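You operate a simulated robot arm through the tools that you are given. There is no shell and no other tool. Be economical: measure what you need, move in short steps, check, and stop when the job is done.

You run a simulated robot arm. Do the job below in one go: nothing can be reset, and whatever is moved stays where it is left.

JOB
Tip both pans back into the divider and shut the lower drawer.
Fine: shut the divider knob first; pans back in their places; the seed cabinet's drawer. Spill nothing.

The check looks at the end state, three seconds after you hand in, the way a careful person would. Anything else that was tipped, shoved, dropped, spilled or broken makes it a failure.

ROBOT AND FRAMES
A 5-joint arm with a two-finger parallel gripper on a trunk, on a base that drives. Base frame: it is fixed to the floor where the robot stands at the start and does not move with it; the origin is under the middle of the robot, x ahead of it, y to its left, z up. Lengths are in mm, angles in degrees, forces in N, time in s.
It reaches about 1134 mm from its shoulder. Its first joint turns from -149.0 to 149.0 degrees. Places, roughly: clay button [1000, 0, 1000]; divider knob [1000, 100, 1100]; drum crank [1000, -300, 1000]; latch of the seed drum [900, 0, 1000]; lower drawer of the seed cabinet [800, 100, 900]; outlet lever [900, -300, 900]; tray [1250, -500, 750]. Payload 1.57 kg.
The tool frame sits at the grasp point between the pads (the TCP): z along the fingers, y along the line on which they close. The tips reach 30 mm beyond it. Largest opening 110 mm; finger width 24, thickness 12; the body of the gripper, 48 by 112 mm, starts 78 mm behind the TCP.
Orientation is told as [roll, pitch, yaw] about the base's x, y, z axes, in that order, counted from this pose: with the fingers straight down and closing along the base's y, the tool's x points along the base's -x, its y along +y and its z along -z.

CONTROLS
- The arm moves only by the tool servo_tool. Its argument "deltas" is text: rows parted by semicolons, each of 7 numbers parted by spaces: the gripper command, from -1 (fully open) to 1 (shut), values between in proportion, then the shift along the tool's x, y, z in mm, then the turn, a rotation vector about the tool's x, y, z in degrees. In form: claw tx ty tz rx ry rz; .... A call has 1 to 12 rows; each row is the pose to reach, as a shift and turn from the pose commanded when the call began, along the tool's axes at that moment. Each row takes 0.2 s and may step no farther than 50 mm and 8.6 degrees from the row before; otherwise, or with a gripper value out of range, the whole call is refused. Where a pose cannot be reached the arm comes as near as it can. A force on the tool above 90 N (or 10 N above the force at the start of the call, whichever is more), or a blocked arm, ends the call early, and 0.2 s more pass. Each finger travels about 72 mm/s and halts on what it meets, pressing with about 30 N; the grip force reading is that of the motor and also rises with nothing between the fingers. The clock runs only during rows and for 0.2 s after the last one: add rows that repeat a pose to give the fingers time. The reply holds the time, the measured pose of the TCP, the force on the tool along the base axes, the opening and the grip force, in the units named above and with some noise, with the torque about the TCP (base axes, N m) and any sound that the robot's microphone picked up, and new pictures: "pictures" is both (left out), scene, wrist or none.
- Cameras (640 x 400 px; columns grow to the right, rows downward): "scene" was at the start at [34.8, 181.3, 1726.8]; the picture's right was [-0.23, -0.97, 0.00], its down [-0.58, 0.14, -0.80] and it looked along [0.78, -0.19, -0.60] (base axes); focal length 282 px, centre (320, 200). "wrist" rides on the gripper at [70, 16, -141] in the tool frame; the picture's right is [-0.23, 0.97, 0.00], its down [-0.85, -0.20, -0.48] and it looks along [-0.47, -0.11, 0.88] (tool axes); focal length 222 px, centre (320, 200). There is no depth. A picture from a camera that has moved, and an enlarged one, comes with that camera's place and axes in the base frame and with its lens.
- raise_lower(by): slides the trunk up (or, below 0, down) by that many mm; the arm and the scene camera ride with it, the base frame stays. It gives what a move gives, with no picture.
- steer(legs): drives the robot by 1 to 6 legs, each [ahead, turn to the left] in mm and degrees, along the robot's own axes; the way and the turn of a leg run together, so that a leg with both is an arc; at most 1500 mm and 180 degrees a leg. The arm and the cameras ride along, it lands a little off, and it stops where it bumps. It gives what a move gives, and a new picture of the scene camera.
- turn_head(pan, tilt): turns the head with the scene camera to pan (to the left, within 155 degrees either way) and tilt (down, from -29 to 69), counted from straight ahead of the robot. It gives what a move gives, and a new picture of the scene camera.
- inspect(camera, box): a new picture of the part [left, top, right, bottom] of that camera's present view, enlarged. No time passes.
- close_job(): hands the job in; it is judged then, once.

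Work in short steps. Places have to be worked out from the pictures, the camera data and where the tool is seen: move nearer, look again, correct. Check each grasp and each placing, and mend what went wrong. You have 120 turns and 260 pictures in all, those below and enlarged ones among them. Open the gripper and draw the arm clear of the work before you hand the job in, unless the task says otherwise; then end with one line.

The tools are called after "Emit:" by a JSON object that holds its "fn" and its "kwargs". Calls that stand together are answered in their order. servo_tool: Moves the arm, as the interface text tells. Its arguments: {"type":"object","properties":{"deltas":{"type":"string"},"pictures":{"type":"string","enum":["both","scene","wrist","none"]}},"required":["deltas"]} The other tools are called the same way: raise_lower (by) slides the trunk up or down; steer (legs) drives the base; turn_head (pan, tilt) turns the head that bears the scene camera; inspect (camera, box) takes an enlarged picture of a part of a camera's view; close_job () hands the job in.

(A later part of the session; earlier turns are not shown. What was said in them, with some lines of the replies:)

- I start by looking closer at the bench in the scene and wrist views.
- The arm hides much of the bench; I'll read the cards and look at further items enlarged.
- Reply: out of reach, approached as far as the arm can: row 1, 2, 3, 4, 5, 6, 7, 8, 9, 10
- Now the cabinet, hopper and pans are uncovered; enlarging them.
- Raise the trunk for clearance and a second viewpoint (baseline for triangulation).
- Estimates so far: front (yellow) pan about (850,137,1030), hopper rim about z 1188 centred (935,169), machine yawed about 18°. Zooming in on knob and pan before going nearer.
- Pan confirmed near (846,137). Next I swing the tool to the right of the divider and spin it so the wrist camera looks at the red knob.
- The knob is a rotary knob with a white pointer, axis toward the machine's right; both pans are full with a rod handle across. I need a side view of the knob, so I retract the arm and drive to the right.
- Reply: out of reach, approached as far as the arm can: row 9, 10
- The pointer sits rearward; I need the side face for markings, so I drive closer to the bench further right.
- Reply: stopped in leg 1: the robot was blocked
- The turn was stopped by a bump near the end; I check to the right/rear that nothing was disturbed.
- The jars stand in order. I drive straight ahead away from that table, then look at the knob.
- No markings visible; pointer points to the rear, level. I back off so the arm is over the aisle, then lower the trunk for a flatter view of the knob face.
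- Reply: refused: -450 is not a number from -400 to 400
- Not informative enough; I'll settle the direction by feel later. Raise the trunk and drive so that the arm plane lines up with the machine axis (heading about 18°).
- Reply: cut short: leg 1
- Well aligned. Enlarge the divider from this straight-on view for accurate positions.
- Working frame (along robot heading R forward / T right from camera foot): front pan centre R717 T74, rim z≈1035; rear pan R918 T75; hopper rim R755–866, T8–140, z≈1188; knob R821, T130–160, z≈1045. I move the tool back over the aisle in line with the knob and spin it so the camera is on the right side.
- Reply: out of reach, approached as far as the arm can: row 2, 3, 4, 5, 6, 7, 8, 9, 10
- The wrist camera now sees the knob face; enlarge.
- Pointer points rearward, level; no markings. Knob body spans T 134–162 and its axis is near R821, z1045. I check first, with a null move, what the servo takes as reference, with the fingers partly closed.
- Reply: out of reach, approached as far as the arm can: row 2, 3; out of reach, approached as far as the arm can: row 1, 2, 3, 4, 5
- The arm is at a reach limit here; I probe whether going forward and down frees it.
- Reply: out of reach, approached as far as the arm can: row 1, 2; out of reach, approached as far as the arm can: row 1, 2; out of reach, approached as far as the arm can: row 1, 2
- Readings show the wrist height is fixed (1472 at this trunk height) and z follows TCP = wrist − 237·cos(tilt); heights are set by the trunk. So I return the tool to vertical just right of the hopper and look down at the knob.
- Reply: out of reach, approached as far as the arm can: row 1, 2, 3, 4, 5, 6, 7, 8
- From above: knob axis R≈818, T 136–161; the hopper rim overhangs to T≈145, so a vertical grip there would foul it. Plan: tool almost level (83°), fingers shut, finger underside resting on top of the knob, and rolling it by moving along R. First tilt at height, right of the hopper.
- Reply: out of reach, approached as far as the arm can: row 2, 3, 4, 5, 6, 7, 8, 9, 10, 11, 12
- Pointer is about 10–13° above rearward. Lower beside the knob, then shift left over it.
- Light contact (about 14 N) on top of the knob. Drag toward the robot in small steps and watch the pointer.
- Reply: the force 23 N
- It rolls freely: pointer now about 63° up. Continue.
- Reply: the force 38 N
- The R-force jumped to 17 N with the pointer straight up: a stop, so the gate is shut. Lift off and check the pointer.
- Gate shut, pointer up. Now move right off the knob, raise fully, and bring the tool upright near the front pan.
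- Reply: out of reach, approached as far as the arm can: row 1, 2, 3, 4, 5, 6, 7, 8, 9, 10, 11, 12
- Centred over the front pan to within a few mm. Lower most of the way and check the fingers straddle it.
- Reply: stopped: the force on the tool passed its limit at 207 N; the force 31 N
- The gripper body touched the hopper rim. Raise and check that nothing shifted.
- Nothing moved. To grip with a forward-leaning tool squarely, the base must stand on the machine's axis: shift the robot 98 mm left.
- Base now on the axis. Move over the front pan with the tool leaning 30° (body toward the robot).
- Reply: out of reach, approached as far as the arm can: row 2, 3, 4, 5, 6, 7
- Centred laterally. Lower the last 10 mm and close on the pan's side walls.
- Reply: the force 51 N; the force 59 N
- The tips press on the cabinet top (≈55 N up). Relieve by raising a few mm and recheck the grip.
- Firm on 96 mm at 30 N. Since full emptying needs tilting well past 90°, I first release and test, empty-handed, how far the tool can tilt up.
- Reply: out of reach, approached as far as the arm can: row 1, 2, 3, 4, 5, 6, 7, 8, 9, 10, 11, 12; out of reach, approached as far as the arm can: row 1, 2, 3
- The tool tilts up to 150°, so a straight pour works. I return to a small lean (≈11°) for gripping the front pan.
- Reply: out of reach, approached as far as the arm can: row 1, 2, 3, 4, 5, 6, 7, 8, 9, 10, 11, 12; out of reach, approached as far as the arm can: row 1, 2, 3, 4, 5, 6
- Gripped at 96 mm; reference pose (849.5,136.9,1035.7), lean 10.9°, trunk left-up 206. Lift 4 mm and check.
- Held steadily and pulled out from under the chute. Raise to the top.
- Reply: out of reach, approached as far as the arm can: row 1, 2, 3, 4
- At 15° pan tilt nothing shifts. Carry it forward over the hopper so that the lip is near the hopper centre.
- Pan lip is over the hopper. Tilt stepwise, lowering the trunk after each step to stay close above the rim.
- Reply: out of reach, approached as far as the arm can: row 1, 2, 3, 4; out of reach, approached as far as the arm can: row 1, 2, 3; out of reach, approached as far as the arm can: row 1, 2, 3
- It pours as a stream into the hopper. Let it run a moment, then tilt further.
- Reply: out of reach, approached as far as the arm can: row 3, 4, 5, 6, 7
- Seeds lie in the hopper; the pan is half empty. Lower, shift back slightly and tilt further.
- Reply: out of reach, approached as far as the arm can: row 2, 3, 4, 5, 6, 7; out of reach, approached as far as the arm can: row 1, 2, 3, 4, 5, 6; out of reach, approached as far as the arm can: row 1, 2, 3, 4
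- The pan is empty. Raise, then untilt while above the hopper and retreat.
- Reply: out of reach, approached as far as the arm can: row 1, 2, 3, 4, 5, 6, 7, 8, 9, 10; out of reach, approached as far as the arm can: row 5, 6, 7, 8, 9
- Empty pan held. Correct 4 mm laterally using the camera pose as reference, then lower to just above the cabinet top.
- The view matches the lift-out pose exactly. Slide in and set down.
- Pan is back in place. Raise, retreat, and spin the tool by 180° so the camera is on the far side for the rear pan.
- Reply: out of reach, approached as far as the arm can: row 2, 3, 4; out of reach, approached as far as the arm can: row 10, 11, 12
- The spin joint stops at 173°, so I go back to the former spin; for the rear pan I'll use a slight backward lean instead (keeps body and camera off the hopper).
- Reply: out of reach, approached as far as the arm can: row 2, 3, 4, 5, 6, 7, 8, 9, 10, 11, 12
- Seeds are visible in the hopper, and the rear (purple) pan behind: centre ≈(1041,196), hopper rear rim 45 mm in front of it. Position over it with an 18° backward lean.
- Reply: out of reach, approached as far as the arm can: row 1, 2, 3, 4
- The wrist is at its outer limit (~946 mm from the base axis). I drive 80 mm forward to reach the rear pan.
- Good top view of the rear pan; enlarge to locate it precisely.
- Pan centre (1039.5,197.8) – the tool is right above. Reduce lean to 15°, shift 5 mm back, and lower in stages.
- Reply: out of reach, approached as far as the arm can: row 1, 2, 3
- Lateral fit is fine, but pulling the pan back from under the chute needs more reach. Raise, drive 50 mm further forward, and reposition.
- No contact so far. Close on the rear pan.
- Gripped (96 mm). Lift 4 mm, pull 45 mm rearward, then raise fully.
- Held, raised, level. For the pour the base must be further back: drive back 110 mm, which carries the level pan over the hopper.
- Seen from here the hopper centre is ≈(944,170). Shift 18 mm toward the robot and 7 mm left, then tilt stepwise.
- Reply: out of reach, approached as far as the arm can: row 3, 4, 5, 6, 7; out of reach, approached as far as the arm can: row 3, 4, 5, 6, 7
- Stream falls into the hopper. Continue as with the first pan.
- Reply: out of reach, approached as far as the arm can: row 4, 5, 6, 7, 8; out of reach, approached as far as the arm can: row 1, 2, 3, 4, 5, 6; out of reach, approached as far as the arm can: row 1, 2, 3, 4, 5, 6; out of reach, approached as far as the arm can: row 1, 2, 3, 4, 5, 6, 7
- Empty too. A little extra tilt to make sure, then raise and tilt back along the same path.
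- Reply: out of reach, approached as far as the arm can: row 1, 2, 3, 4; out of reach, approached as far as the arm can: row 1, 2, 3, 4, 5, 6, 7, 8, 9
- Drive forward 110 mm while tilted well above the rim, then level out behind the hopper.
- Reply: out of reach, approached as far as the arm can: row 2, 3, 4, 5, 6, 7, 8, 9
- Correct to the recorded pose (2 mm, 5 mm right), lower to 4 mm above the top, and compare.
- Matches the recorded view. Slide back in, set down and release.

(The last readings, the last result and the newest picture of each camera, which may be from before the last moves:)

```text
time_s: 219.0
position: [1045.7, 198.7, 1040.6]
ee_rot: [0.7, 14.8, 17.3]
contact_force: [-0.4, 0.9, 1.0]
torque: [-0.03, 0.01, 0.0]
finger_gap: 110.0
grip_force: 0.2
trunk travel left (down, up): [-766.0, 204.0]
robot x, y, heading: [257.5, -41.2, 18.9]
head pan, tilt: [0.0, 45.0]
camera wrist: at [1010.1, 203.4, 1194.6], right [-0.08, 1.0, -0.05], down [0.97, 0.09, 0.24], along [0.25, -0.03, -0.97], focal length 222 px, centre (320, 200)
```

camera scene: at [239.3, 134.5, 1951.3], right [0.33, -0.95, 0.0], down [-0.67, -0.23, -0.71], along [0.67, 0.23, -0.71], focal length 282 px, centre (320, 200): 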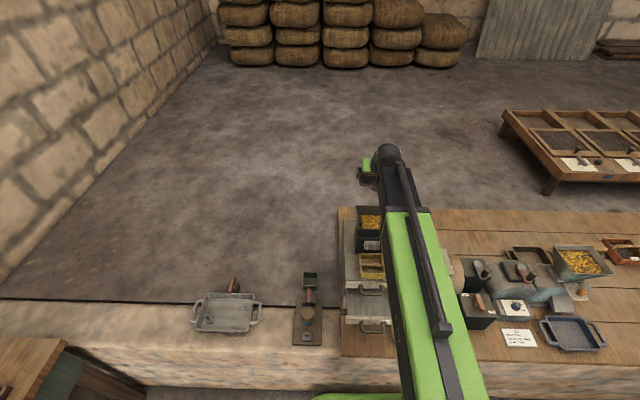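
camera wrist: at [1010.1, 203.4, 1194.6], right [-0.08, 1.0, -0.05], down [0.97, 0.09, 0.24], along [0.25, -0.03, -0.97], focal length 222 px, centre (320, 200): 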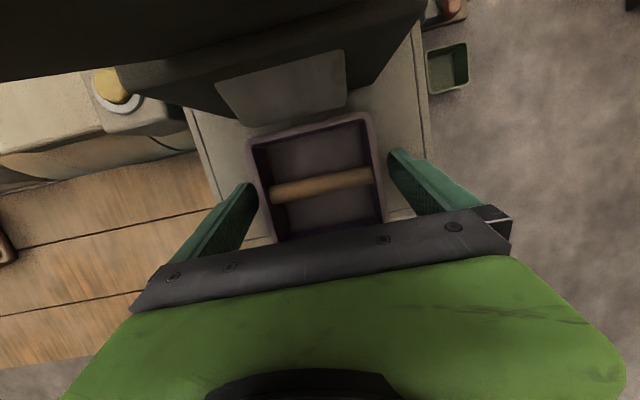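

Both pans are back and empty. Raise clear, drive back 270 mm for the drawer, and inspect the station.

Emit:
{"fn": "raise_lower", "kwargs": {"by": 204}}

Emit:
{"fn": "steer", "kwargs": {"legs": [[-275, 0]]}}

Emit:
{"fn": "inspect", "kwargs": {"camera": "wrist", "box": [160, 0, 480, 230]}}

Emit:
{"fn": "inspect", "kwargs": {"camera": "scene", "box": [320, 140, 440, 300]}}

```text
time_s: 221.2
position: [1045.6, 200.0, 1244.0]
ee_rot: [0.7, 14.8, 17.5]
contact_force: [-0.6, 0.3, 0.4]
torque: [-0.06, -0.01, 0.02]
finger_gap: 110.1
grip_force: 0.1
trunk travel left (down, up): [-970.0, 0.0]
robot x, y, heading: [256.6, -43.1, 18.9]
head pan, tilt: [0.0, 45.0]
```

```text
time_s: 223.2
position: [782.1, 107.8, 1246.4]
ee_rot: [0.7, 14.7, 17.4]
contact_force: [-0.9, -0.9, 0.2]
torque: [0.02, -0.07, 0.03]
finger_gap: 109.9
grip_force: 0.0
trunk travel left (down, up): [-970.0, 0.0]
robot x, y, heading: [-8.6, -128.9, 18.8]
head pan, tilt: [0.0, 45.0]
camera scene: at [-28.3, 42.3, 1951.4], right [0.33, -0.95, 0.0], down [-0.67, -0.23, -0.71], along [0.67, 0.23, -0.71], focal length 282 px, centre (320, 200)
```

scene: 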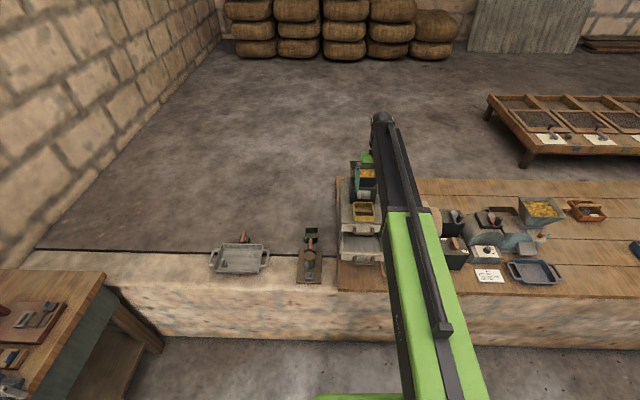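

```text
1.74 times, centred on (320, 115) of wrist
camera zoom: at [746.7, 112.5, 1399.4], right [-0.08, 1.0, -0.05], down [0.97, 0.09, 0.24], along [0.25, -0.03, -0.97], focal length 386 px, centre (320, 348)
```

zoom: 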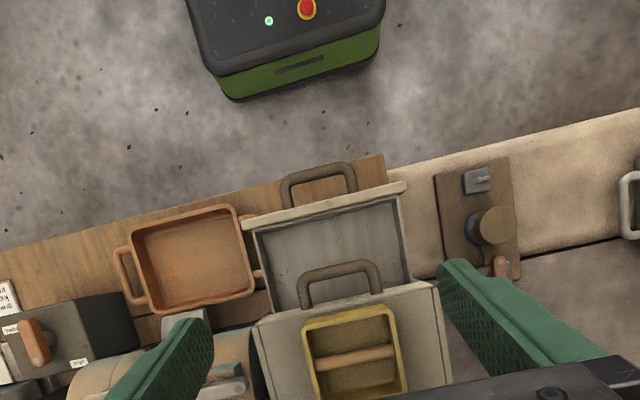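

```text
2.50 times, centred on (380, 220) of scene
camera zoom: at [-28.3, 42.3, 1951.4], right [0.33, -0.95, 0.0], down [-0.67, -0.23, -0.71], along [0.67, 0.23, -0.71], focal length 705 px, centre (170, 150)
```

zoom: 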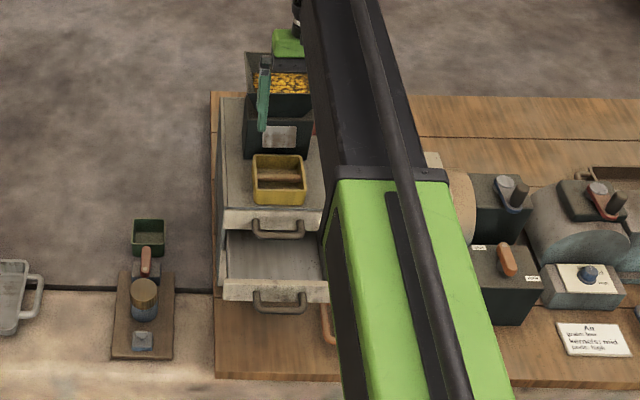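

Drawer: front panel face at about (688,86), z 875–937, ~113 mm open; its handle is 87 mm wide, so the open fingers (110) can straddle it and push the panel on both sides. Back up 45 mm more, then take the pushing pose.

Emit:
{"fn": "steer", "kwargs": {"legs": [[-45, 0]]}}

Emit:
{"fn": "servo_tool", "kwargs": {"deltas": "-1 15 0 4 0 -7 0; -1 30 0 8 0 -14 0; -1 45 0 12 0 -21 0; -1 60 0 16 0 -28 0; -1 75 0 20 0 -35 0; -1 90 0 24 0 -42 0; -1 98 0 26 0 -50 0; -1 98 0 26 0 -50 0"}}

```text
time_s: 224.1
position: [735.5, 92.4, 1246.1]
ee_rot: [0.8, 14.6, 17.4]
contact_force: [-0.3, 0.1, 0.7]
torque: [-0.02, -0.11, 0.0]
finger_gap: 109.8
grip_force: 0.0
trunk travel left (down, up): [-970.0, 0.0]
robot x, y, heading: [-49.5, -146.1, 18.8]
head pan, tilt: [0.0, 45.0]
camera scene: at [-74.5, 26.4, 1951.5], right [0.33, -0.95, 0.0], down [-0.67, -0.23, -0.71], along [0.67, 0.23, -0.7], focal length 282 px, centre (320, 200)
```

scene: 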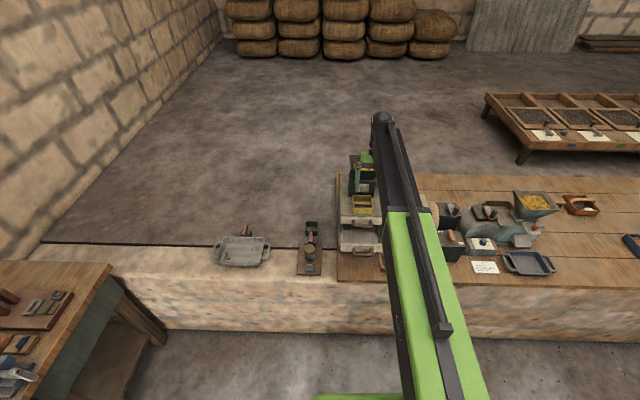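

```text
time_s: 225.9
position: [643.7, 63.9, 1280.4]
ee_rot: [0.9, -35.4, 16.7]
contact_force: [0.1, 0.8, -0.4]
torque: [-0.03, -0.02, -0.02]
finger_gap: 110.2
grip_force: 0.0
out of reach, approached as far as the arm can: row 1, 2, 3, 5, 6, 7, 8
trunk travel left (down, up): [-970.0, 0.0]
robot x, y, heading: [-48.8, -149.7, 19.2]
head pan, tilt: [0.0, 45.0]
camera scene: at [-68.8, 28.3, 1951.4], right [0.33, -0.95, 0.0], down [-0.67, -0.23, -0.71], along [0.67, 0.23, -0.71], focal length 282 px, centre (320, 200)
camera wrist: at [505.9, 37.9, 1354.9], right [-0.11, 0.98, 0.14], down [0.47, -0.08, 0.88], along [0.88, 0.16, -0.45], focal length 222 px, centre (320, 200)
```

scene: 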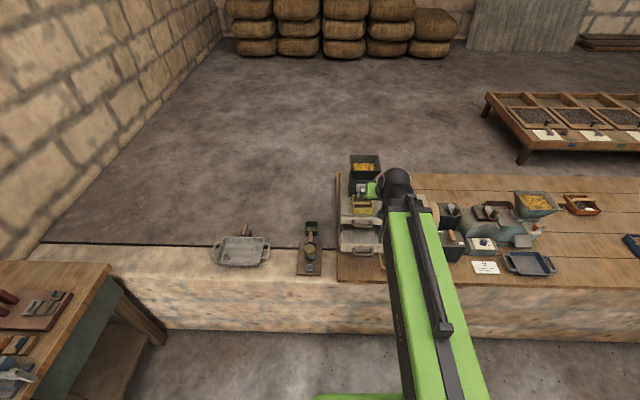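
wrist: 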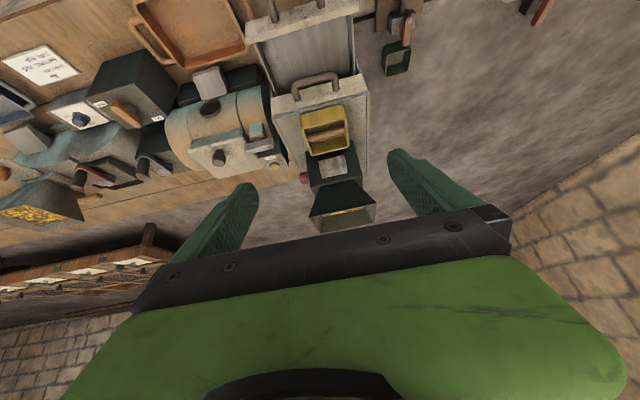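

Emit:
{"fn": "servo_tool", "kwargs": {"deltas": "-1 0 4 0 0 0 0; -1 0 8.4 0 0 0 0; -1 0 8.4 0 0 0 0", "pictures": "none"}}

Emit:
{"fn": "raise_lower", "kwargs": {"by": -290}}

Emit:
{"fn": "servo_tool", "kwargs": {"deltas": "-1 0 0 0 0 0 0"}}

```text
time_s: 226.7
position: [640.2, 72.4, 1279.6]
ee_rot: [0.9, -35.3, 16.8]
contact_force: [0.1, 0.6, 0.1]
torque: [0.0, -0.02, -0.04]
finger_gap: 110.1
grip_force: 0.1
trunk travel left (down, up): [-970.0, 0.0]
robot x, y, heading: [-48.6, -145.8, 19.1]
head pan, tilt: [0.0, 45.0]
```

```text
time_s: 229.6
position: [640.8, 72.1, 990.1]
ee_rot: [0.9, -35.3, 16.7]
contact_force: [-0.9, 0.4, 0.5]
torque: [0.02, -0.03, 0.04]
finger_gap: 110.1
grip_force: 0.1
trunk travel left (down, up): [-680.0, 290.0]
robot x, y, heading: [-51.6, -143.8, 19.2]
head pan, tilt: [0.0, 45.0]
```

```text
time_s: 230.0
position: [639.2, 72.3, 990.7]
ee_rot: [1.0, -35.2, 16.7]
contact_force: [-0.7, 0.1, 1.0]
torque: [-0.01, -0.02, 0.02]
finger_gap: 110.0
grip_force: 0.3
trunk travel left (down, up): [-680.0, 290.0]
robot x, y, heading: [-45.7, -142.0, 18.7]
head pan, tilt: [0.0, 45.0]
camera scene: at [-69.2, 28.2, 1661.4], right [0.33, -0.95, 0.0], down [-0.67, -0.23, -0.71], along [0.67, 0.23, -0.71], focal length 282 px, centre (320, 200)
camera wrist: at [502.9, 46.0, 1065.1], right [-0.11, 0.98, 0.14], down [0.47, -0.08, 0.88], along [0.88, 0.16, -0.45], focal length 222 px, centre (320, 200)
```

scene: 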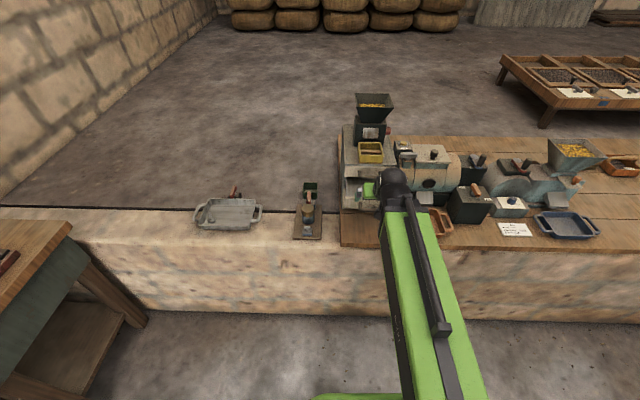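
wrist: 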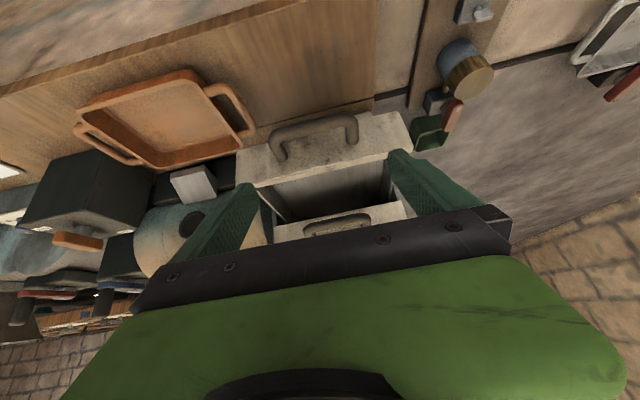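

Emit:
{"fn": "inspect", "kwargs": {"camera": "wrist", "box": [200, 80, 440, 240]}}

```text
2.50 times, centred on (320, 160) of wrist
camera zoom: at [502.9, 46.0, 1065.1], right [-0.11, 0.98, 0.14], down [0.47, -0.08, 0.88], along [0.88, 0.16, -0.45], focal length 555 px, centre (320, 300)
```

zoom: 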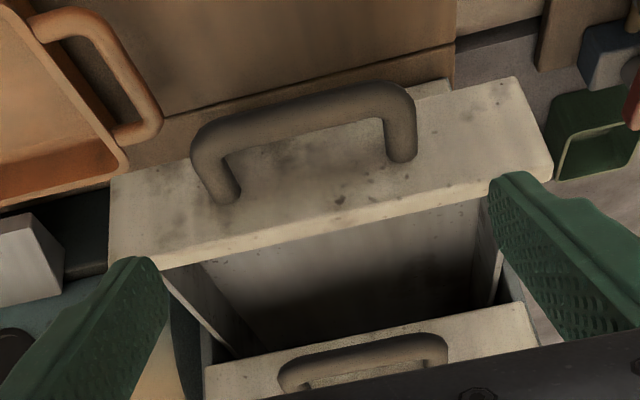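

Panel z 892–937, handle centred at tool line. Lower to z≈928 with fingers straddling the handle.

Emit:
{"fn": "raise_lower", "kwargs": {"by": -62}}

Emit:
{"fn": "inspect", "kwargs": {"camera": "wrist", "box": [200, 80, 440, 240]}}

```text
time_s: 231.0
position: [640.3, 72.3, 927.3]
ee_rot: [0.9, -35.2, 16.7]
contact_force: [-0.1, 0.0, 0.0]
torque: [-0.03, 0.0, 0.0]
finger_gap: 109.7
grip_force: 0.0
trunk travel left (down, up): [-618.0, 352.0]
robot x, y, heading: [-49.5, -146.3, 19.1]
head pan, tilt: [0.0, 45.0]
```

```text
2.50 times, centred on (320, 160) of wrist
camera zoom: at [502.9, 45.9, 1003.1], right [-0.11, 0.98, 0.14], down [0.47, -0.08, 0.88], along [0.88, 0.16, -0.45], focal length 555 px, centre (320, 300)
```

zoom: 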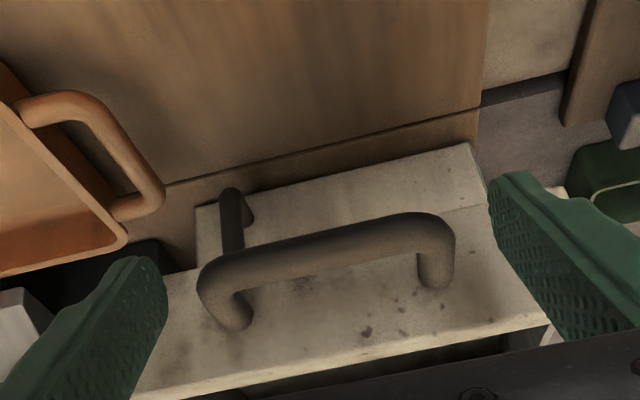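

Something dark shows below the handle; look at it more closely from both cameras.

Emit:
{"fn": "inspect", "kwargs": {"camera": "wrist", "box": [250, 120, 410, 225]}}

Emit:
{"fn": "inspect", "kwargs": {"camera": "scene", "box": [320, 60, 440, 250]}}

```text
3.81 times, centred on (330, 172) of wrist
camera zoom: at [502.9, 45.9, 1003.1], right [-0.11, 0.98, 0.14], down [0.47, -0.08, 0.88], along [0.88, 0.16, -0.45], focal length 846 px, centre (282, 305)
```

zoom: 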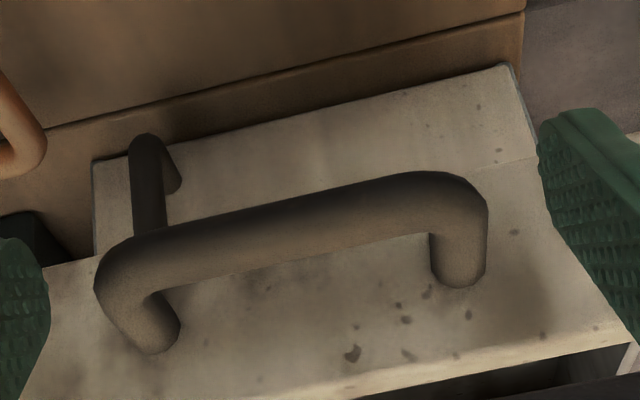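

```text
2.11 times, centred on (380, 155) of scene
camera zoom: at [-69.3, 28.1, 1599.4], right [0.33, -0.95, 0.0], down [-0.67, -0.23, -0.71], along [0.67, 0.23, -0.71], focal length 594 px, centre (194, 295)
```

zoom: 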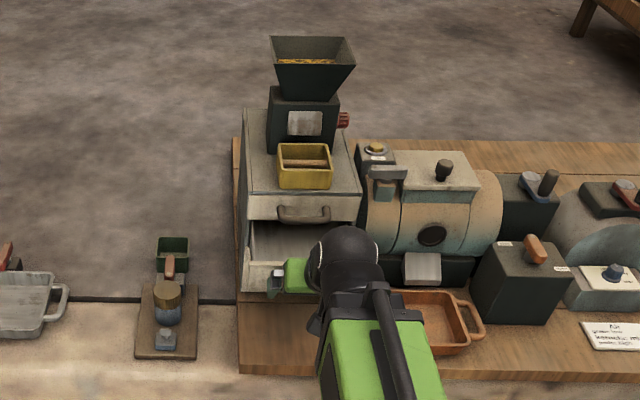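

The open drawer's panel is clear to push; the fingers straddle its handle. Push forward 100 mm.

Emit:
{"fn": "servo_tool", "kwargs": {"deltas": "-1 -8 0 5.8 0 0 0; -1 -16 0 11.5 0 0 0; -1 -24.5 0 17.3 0 0 0; -1 -32.7 0 23 0 0 0; -1 -41 0 28.8 0 0 0; -1 -49 0 34.5 0 0 0; -1 -57 0 40 0 0 0; -1 -65.4 0 46 0 0 0; -1 -73.5 0 52 0 0 0; -1 -81.7 0 57.6 0 0 0; -1 -81.7 0 57.6 0 0 0"}}

Emit:
{"fn": "inspect", "kwargs": {"camera": "wrist", "box": [200, 60, 440, 240]}}

Emit:
{"fn": "inspect", "kwargs": {"camera": "scene", "box": [320, 60, 440, 250]}}

```text
time_s: 233.4
position: [735.5, 101.4, 928.6]
ee_rot: [0.8, -35.3, 16.7]
contact_force: [0.1, 0.5, 0.3]
torque: [0.01, 0.01, 0.0]
finger_gap: 110.1
grip_force: 0.1
trunk travel left (down, up): [-618.0, 352.0]
robot x, y, heading: [-49.5, -143.7, 18.9]
head pan, tilt: [0.0, 45.0]
camera scene: at [-69.2, 28.2, 1599.4], right [0.33, -0.95, 0.0], down [-0.67, -0.23, -0.71], along [0.67, 0.23, -0.71], focal length 282 px, centre (320, 200)
camera wrist: at [598.7, 75.5, 1003.0], right [-0.11, 0.98, 0.14], down [0.46, -0.08, 0.88], along [0.88, 0.16, -0.45], focal length 222 px, centre (320, 200)
```

scene: 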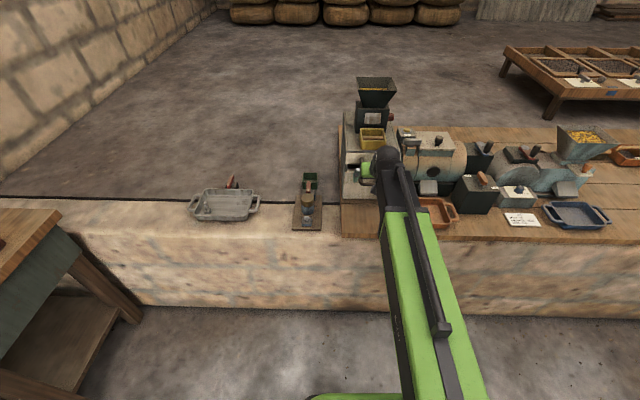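
wrist: 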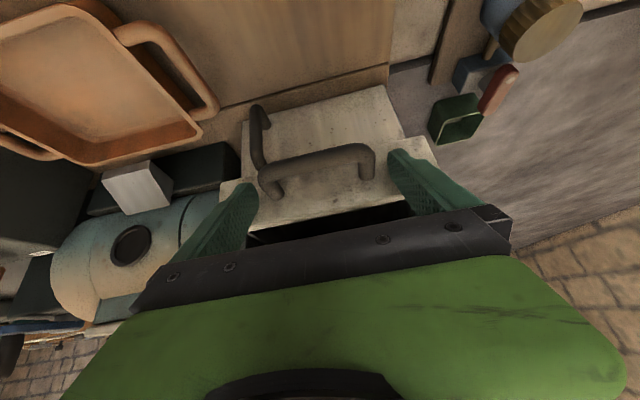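

```text
2.22 times, centred on (320, 150) of wrist
camera zoom: at [598.7, 75.5, 1003.0], right [-0.11, 0.98, 0.14], down [0.46, -0.08, 0.88], along [0.88, 0.16, -0.45], focal length 494 px, centre (320, 311)
```

zoom: 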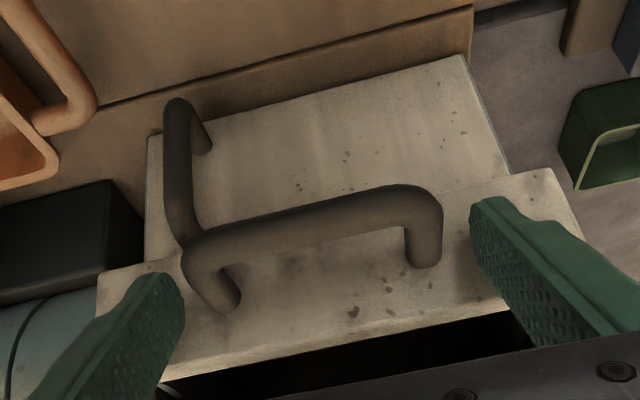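

```text
2.11 times, centred on (380, 155) of scene
camera zoom: at [-69.2, 28.2, 1599.4], right [0.33, -0.95, 0.0], down [-0.67, -0.23, -0.71], along [0.67, 0.23, -0.71], focal length 594 px, centre (194, 295)
```

zoom: 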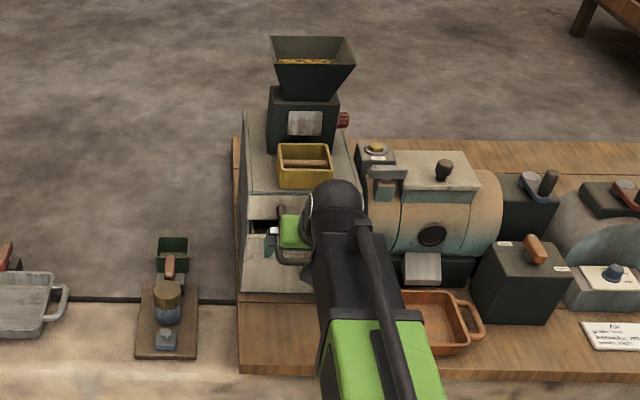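

The drawer slides smoothly (below it is just a cupboard door with an upright handle). Push the rest until it seats.

Emit:
{"fn": "servo_tool", "kwargs": {"deltas": "-1 -4 0 2.9 0 0 0; -1 -8 0 5.8 0 0 0; -1 -12.3 0 8.7 0 0 0; -1 -16.3 0 11.5 0 0 0; -1 -20.4 0 14.4 0 0 0; -1 -24.5 0 17.3 0 0 0; -1 -28.6 0 20.2 0 0 0"}}

Emit:
{"fn": "inspect", "kwargs": {"camera": "wrist", "box": [200, 60, 440, 240]}}

```text
time_s: 235.0
position: [769.5, 111.7, 928.9]
ee_rot: [0.9, -35.3, 16.7]
contact_force: [0.0, 0.5, 0.6]
torque: [-0.01, -0.01, 0.0]
finger_gap: 110.2
grip_force: 0.1
trunk travel left (down, up): [-618.0, 352.0]
robot x, y, heading: [-49.2, -145.2, 18.9]
head pan, tilt: [0.0, 45.0]
camera scene: at [-69.3, 28.2, 1599.4], right [0.33, -0.95, 0.0], down [-0.67, -0.23, -0.71], along [0.67, 0.23, -0.71], focal length 282 px, centre (320, 200)
camera wrist: at [632.1, 85.8, 1003.1], right [-0.11, 0.98, 0.14], down [0.47, -0.08, 0.88], along [0.88, 0.16, -0.45], focal length 222 px, centre (320, 200)
```

scene: 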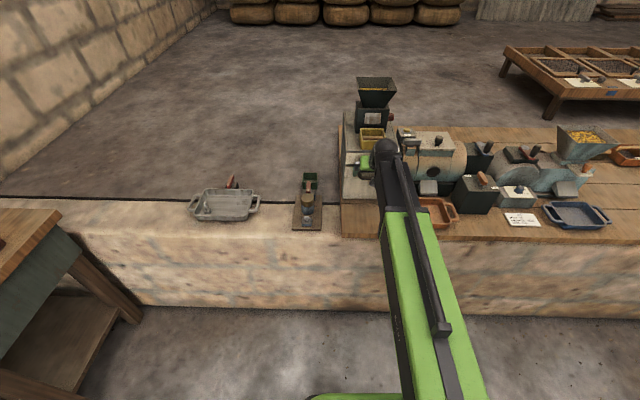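
wrist: 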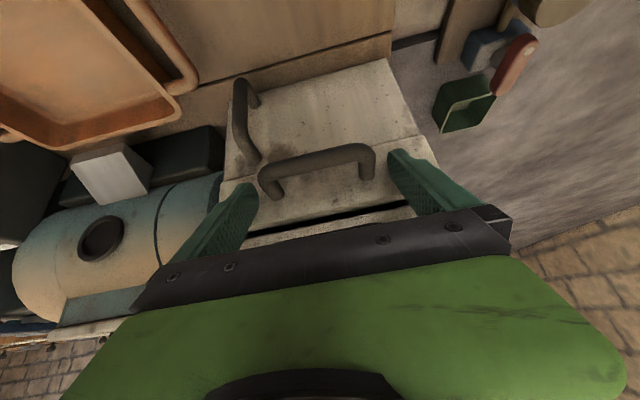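

```text
2.22 times, centred on (320, 150) of wrist
camera zoom: at [632.1, 85.8, 1003.1], right [-0.11, 0.98, 0.14], down [0.47, -0.08, 0.88], along [0.88, 0.16, -0.45], focal length 494 px, centre (320, 311)
```

zoom: 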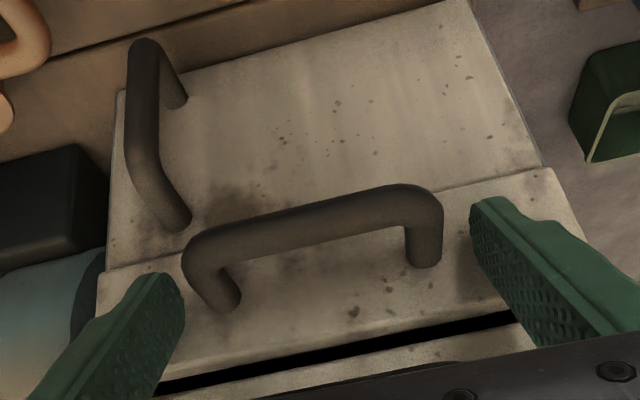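

Nearly flush, still no resistance. Continue gently.

Emit:
{"fn": "servo_tool", "kwargs": {"deltas": "-1 -2 0 1.4 0 0 0; -1 -4 0 2.9 0 0 0; -1 -6 0 4.3 0 0 0; -1 -8.2 0 5.8 0 0 0; -1 -10.2 0 7.2 0 0 0; -1 -12.3 0 8.7 0 0 0; -1 -14.3 0 10.1 0 0 0", "pictures": "none"}}

Emit:
{"fn": "inspect", "kwargs": {"camera": "wrist", "box": [200, 60, 440, 240]}}

```text
time_s: 236.6
position: [776.7, 115.3, 928.1]
ee_rot: [0.8, -34.2, 16.8]
contact_force: [-76.6, -24.4, -17.6]
torque: [-1.41, 1.61, 1.76]
finger_gap: 109.8
grip_force: 0.1
trunk travel left (down, up): [-618.0, 352.0]
robot x, y, heading: [-45.7, -145.7, 18.9]
head pan, tilt: [0.0, 45.0]
```

```text
2.22 times, centred on (320, 150) of wrist
camera zoom: at [640.7, 88.5, 1006.5], right [-0.11, 0.98, 0.14], down [0.48, -0.07, 0.87], along [0.87, 0.16, -0.47], focal length 494 px, centre (320, 311)
```

zoom: 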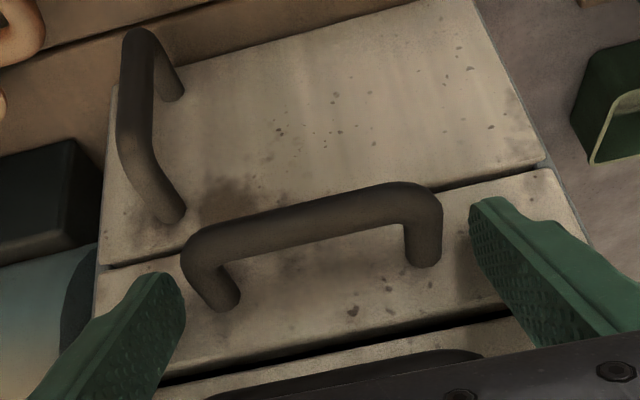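

Firm stop at 80 N: the drawer is shut, flush with the panels. Back straight off and raise.

Emit:
{"fn": "servo_tool", "kwargs": {"deltas": "-1 20 0 -14 0 0 0; -1 40 0 -28 0 0 0; -1 60 0 -42 0 0 0; -1 80 0 -56 0 0 0; -1 95 0 -67 0 0 0; -1 95 0 -67 0 0 0", "pictures": "wrist"}}

Emit:
{"fn": "raise_lower", "kwargs": {"by": 350}}

Emit:
{"fn": "servo_tool", "kwargs": {"deltas": "-1 0 45 0 0 0 0; -1 0 90 0 0 0 0; -1 0 135 0 0 0 0; -1 0 180 0 0 0 0; -1 0 225 0 0 0 0; -1 0 270 0 0 0 0; -1 0 270 0 0 0 0", "pictures": "scene"}}

Emit:
{"fn": "inspect", "kwargs": {"camera": "scene", "box": [320, 140, 440, 300]}}

```text
time_s: 238.0
position: [675.6, 82.3, 928.9]
ee_rot: [0.8, -35.2, 16.7]
contact_force: [0.4, 0.6, 0.6]
torque: [0.0, 0.03, -0.06]
finger_gap: 110.4
grip_force: 0.0
trunk travel left (down, up): [-618.0, 352.0]
robot x, y, heading: [-49.0, -148.2, 18.8]
head pan, tilt: [0.0, 45.0]
camera wrist: at [538.0, 56.0, 1003.1], right [-0.11, 0.98, 0.14], down [0.47, -0.08, 0.88], along [0.88, 0.16, -0.45], focal length 222 px, centre (320, 200)
```

wrist: 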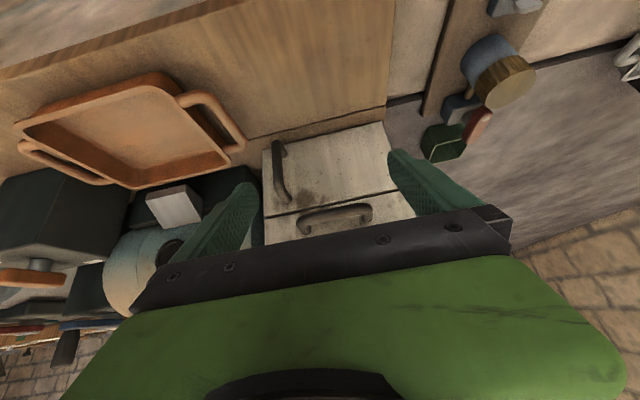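

```text
time_s: 241.4
position: [674.5, 81.6, 1277.5]
ee_rot: [0.9, -35.2, 16.7]
contact_force: [1.1, 0.0, -1.1]
torque: [0.0, -0.03, -0.02]
finger_gap: 110.0
grip_force: 0.1
trunk travel left (down, up): [-968.0, 2.0]
robot x, y, heading: [-46.8, -144.3, 18.8]
head pan, tilt: [0.0, 45.0]
```

```text
time_s: 243.0
position: [595.4, 340.0, 1278.4]
ee_rot: [0.9, -35.3, 16.6]
contact_force: [0.0, 0.4, -0.3]
torque: [-0.02, 0.01, 0.01]
finger_gap: 109.8
grip_force: 0.0
out of reach, approached as far as the arm can: row 4, 5, 6, 7
trunk travel left (down, up): [-968.0, 2.0]
robot x, y, heading: [-46.1, -146.0, 19.0]
head pan, tilt: [0.0, 45.0]
camera scene: at [-69.1, 27.5, 1949.5], right [0.33, -0.95, 0.0], down [-0.67, -0.23, -0.71], along [0.67, 0.23, -0.71], focal length 282 px, centre (320, 200)
```

scene: 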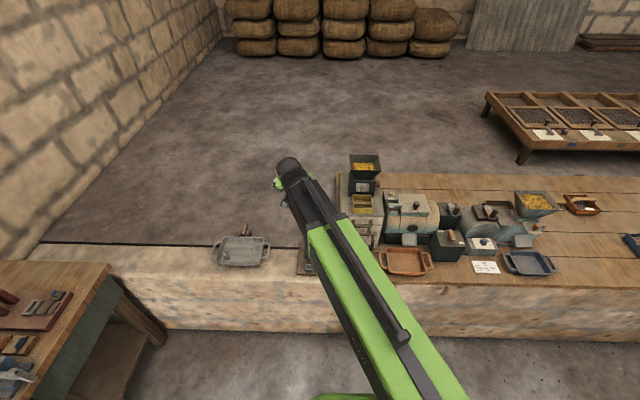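

```text
2.50 times, centred on (380, 220) of scene
camera zoom: at [-69.1, 27.5, 1949.5], right [0.33, -0.95, 0.0], down [-0.67, -0.23, -0.71], along [0.67, 0.23, -0.71], focal length 705 px, centre (170, 150)
```

zoom: 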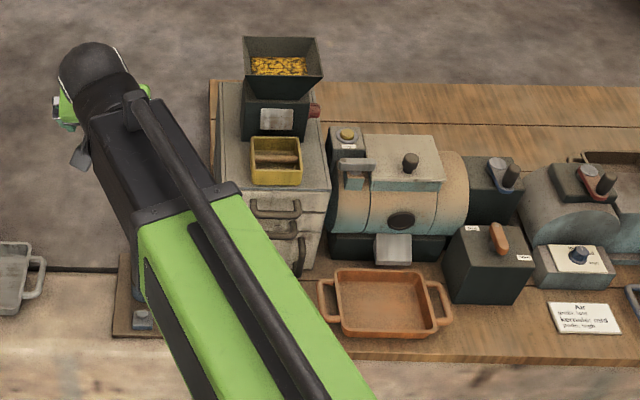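

Drawer shut, pans in place, seeds in the hopper. Final close check of divider, pans and knob.

Emit:
{"fn": "inspect", "kwargs": {"camera": "scene", "box": [335, 145, 395, 220]}}

Emit:
{"fn": "inspect", "kwargs": {"camera": "scene", "box": [350, 165, 385, 215]}}

```text
5.33 times, centred on (365, 182) of scene
camera zoom: at [-69.1, 27.5, 1949.5], right [0.33, -0.95, 0.0], down [-0.67, -0.23, -0.71], along [0.67, 0.23, -0.71], focal length 1504 px, centre (80, 293)
```

zoom: 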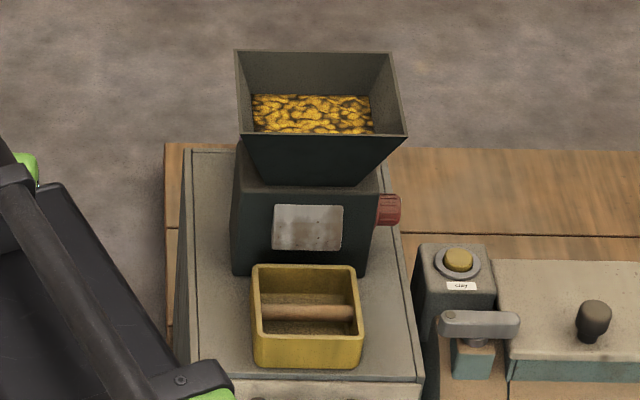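

```text
8.00 times, centred on (368, 190) of scene
camera zoom: at [-69.1, 27.5, 1949.5], right [0.33, -0.95, 0.0], down [-0.67, -0.23, -0.71], along [0.67, 0.23, -0.71], focal length 2257 px, centre (-60, 280)
```

zoom: 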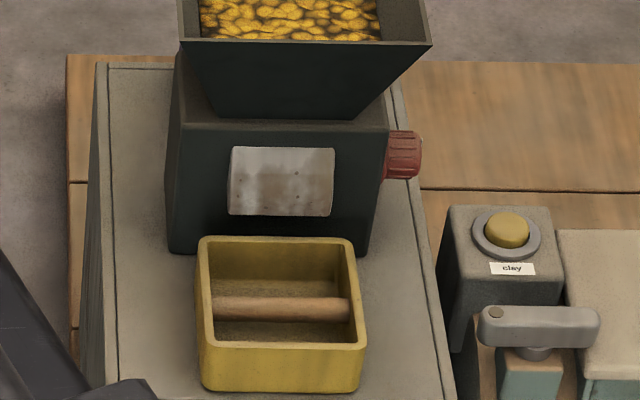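

Everything is in order: the knob is shut, the pans are empty and back in place, nothing is spilled, and the gripper is open and clear. I hand in.

Emit:
{"fn": "close_job", "kwargs": {}}

```text
The job is handed in.
```

I shut the divider knob first, poured both pans back into the hopper, returned them empty to their places, and pushed the lower drawer shut. The last pictures showed no spilled seed. The knob has no markings: I took "shut" to be the pointer-up position, where it reached a firm stop. Along the way the gripper touched the hopper rim once and the base bumped the jar table once; I saw nothing out of place after either.
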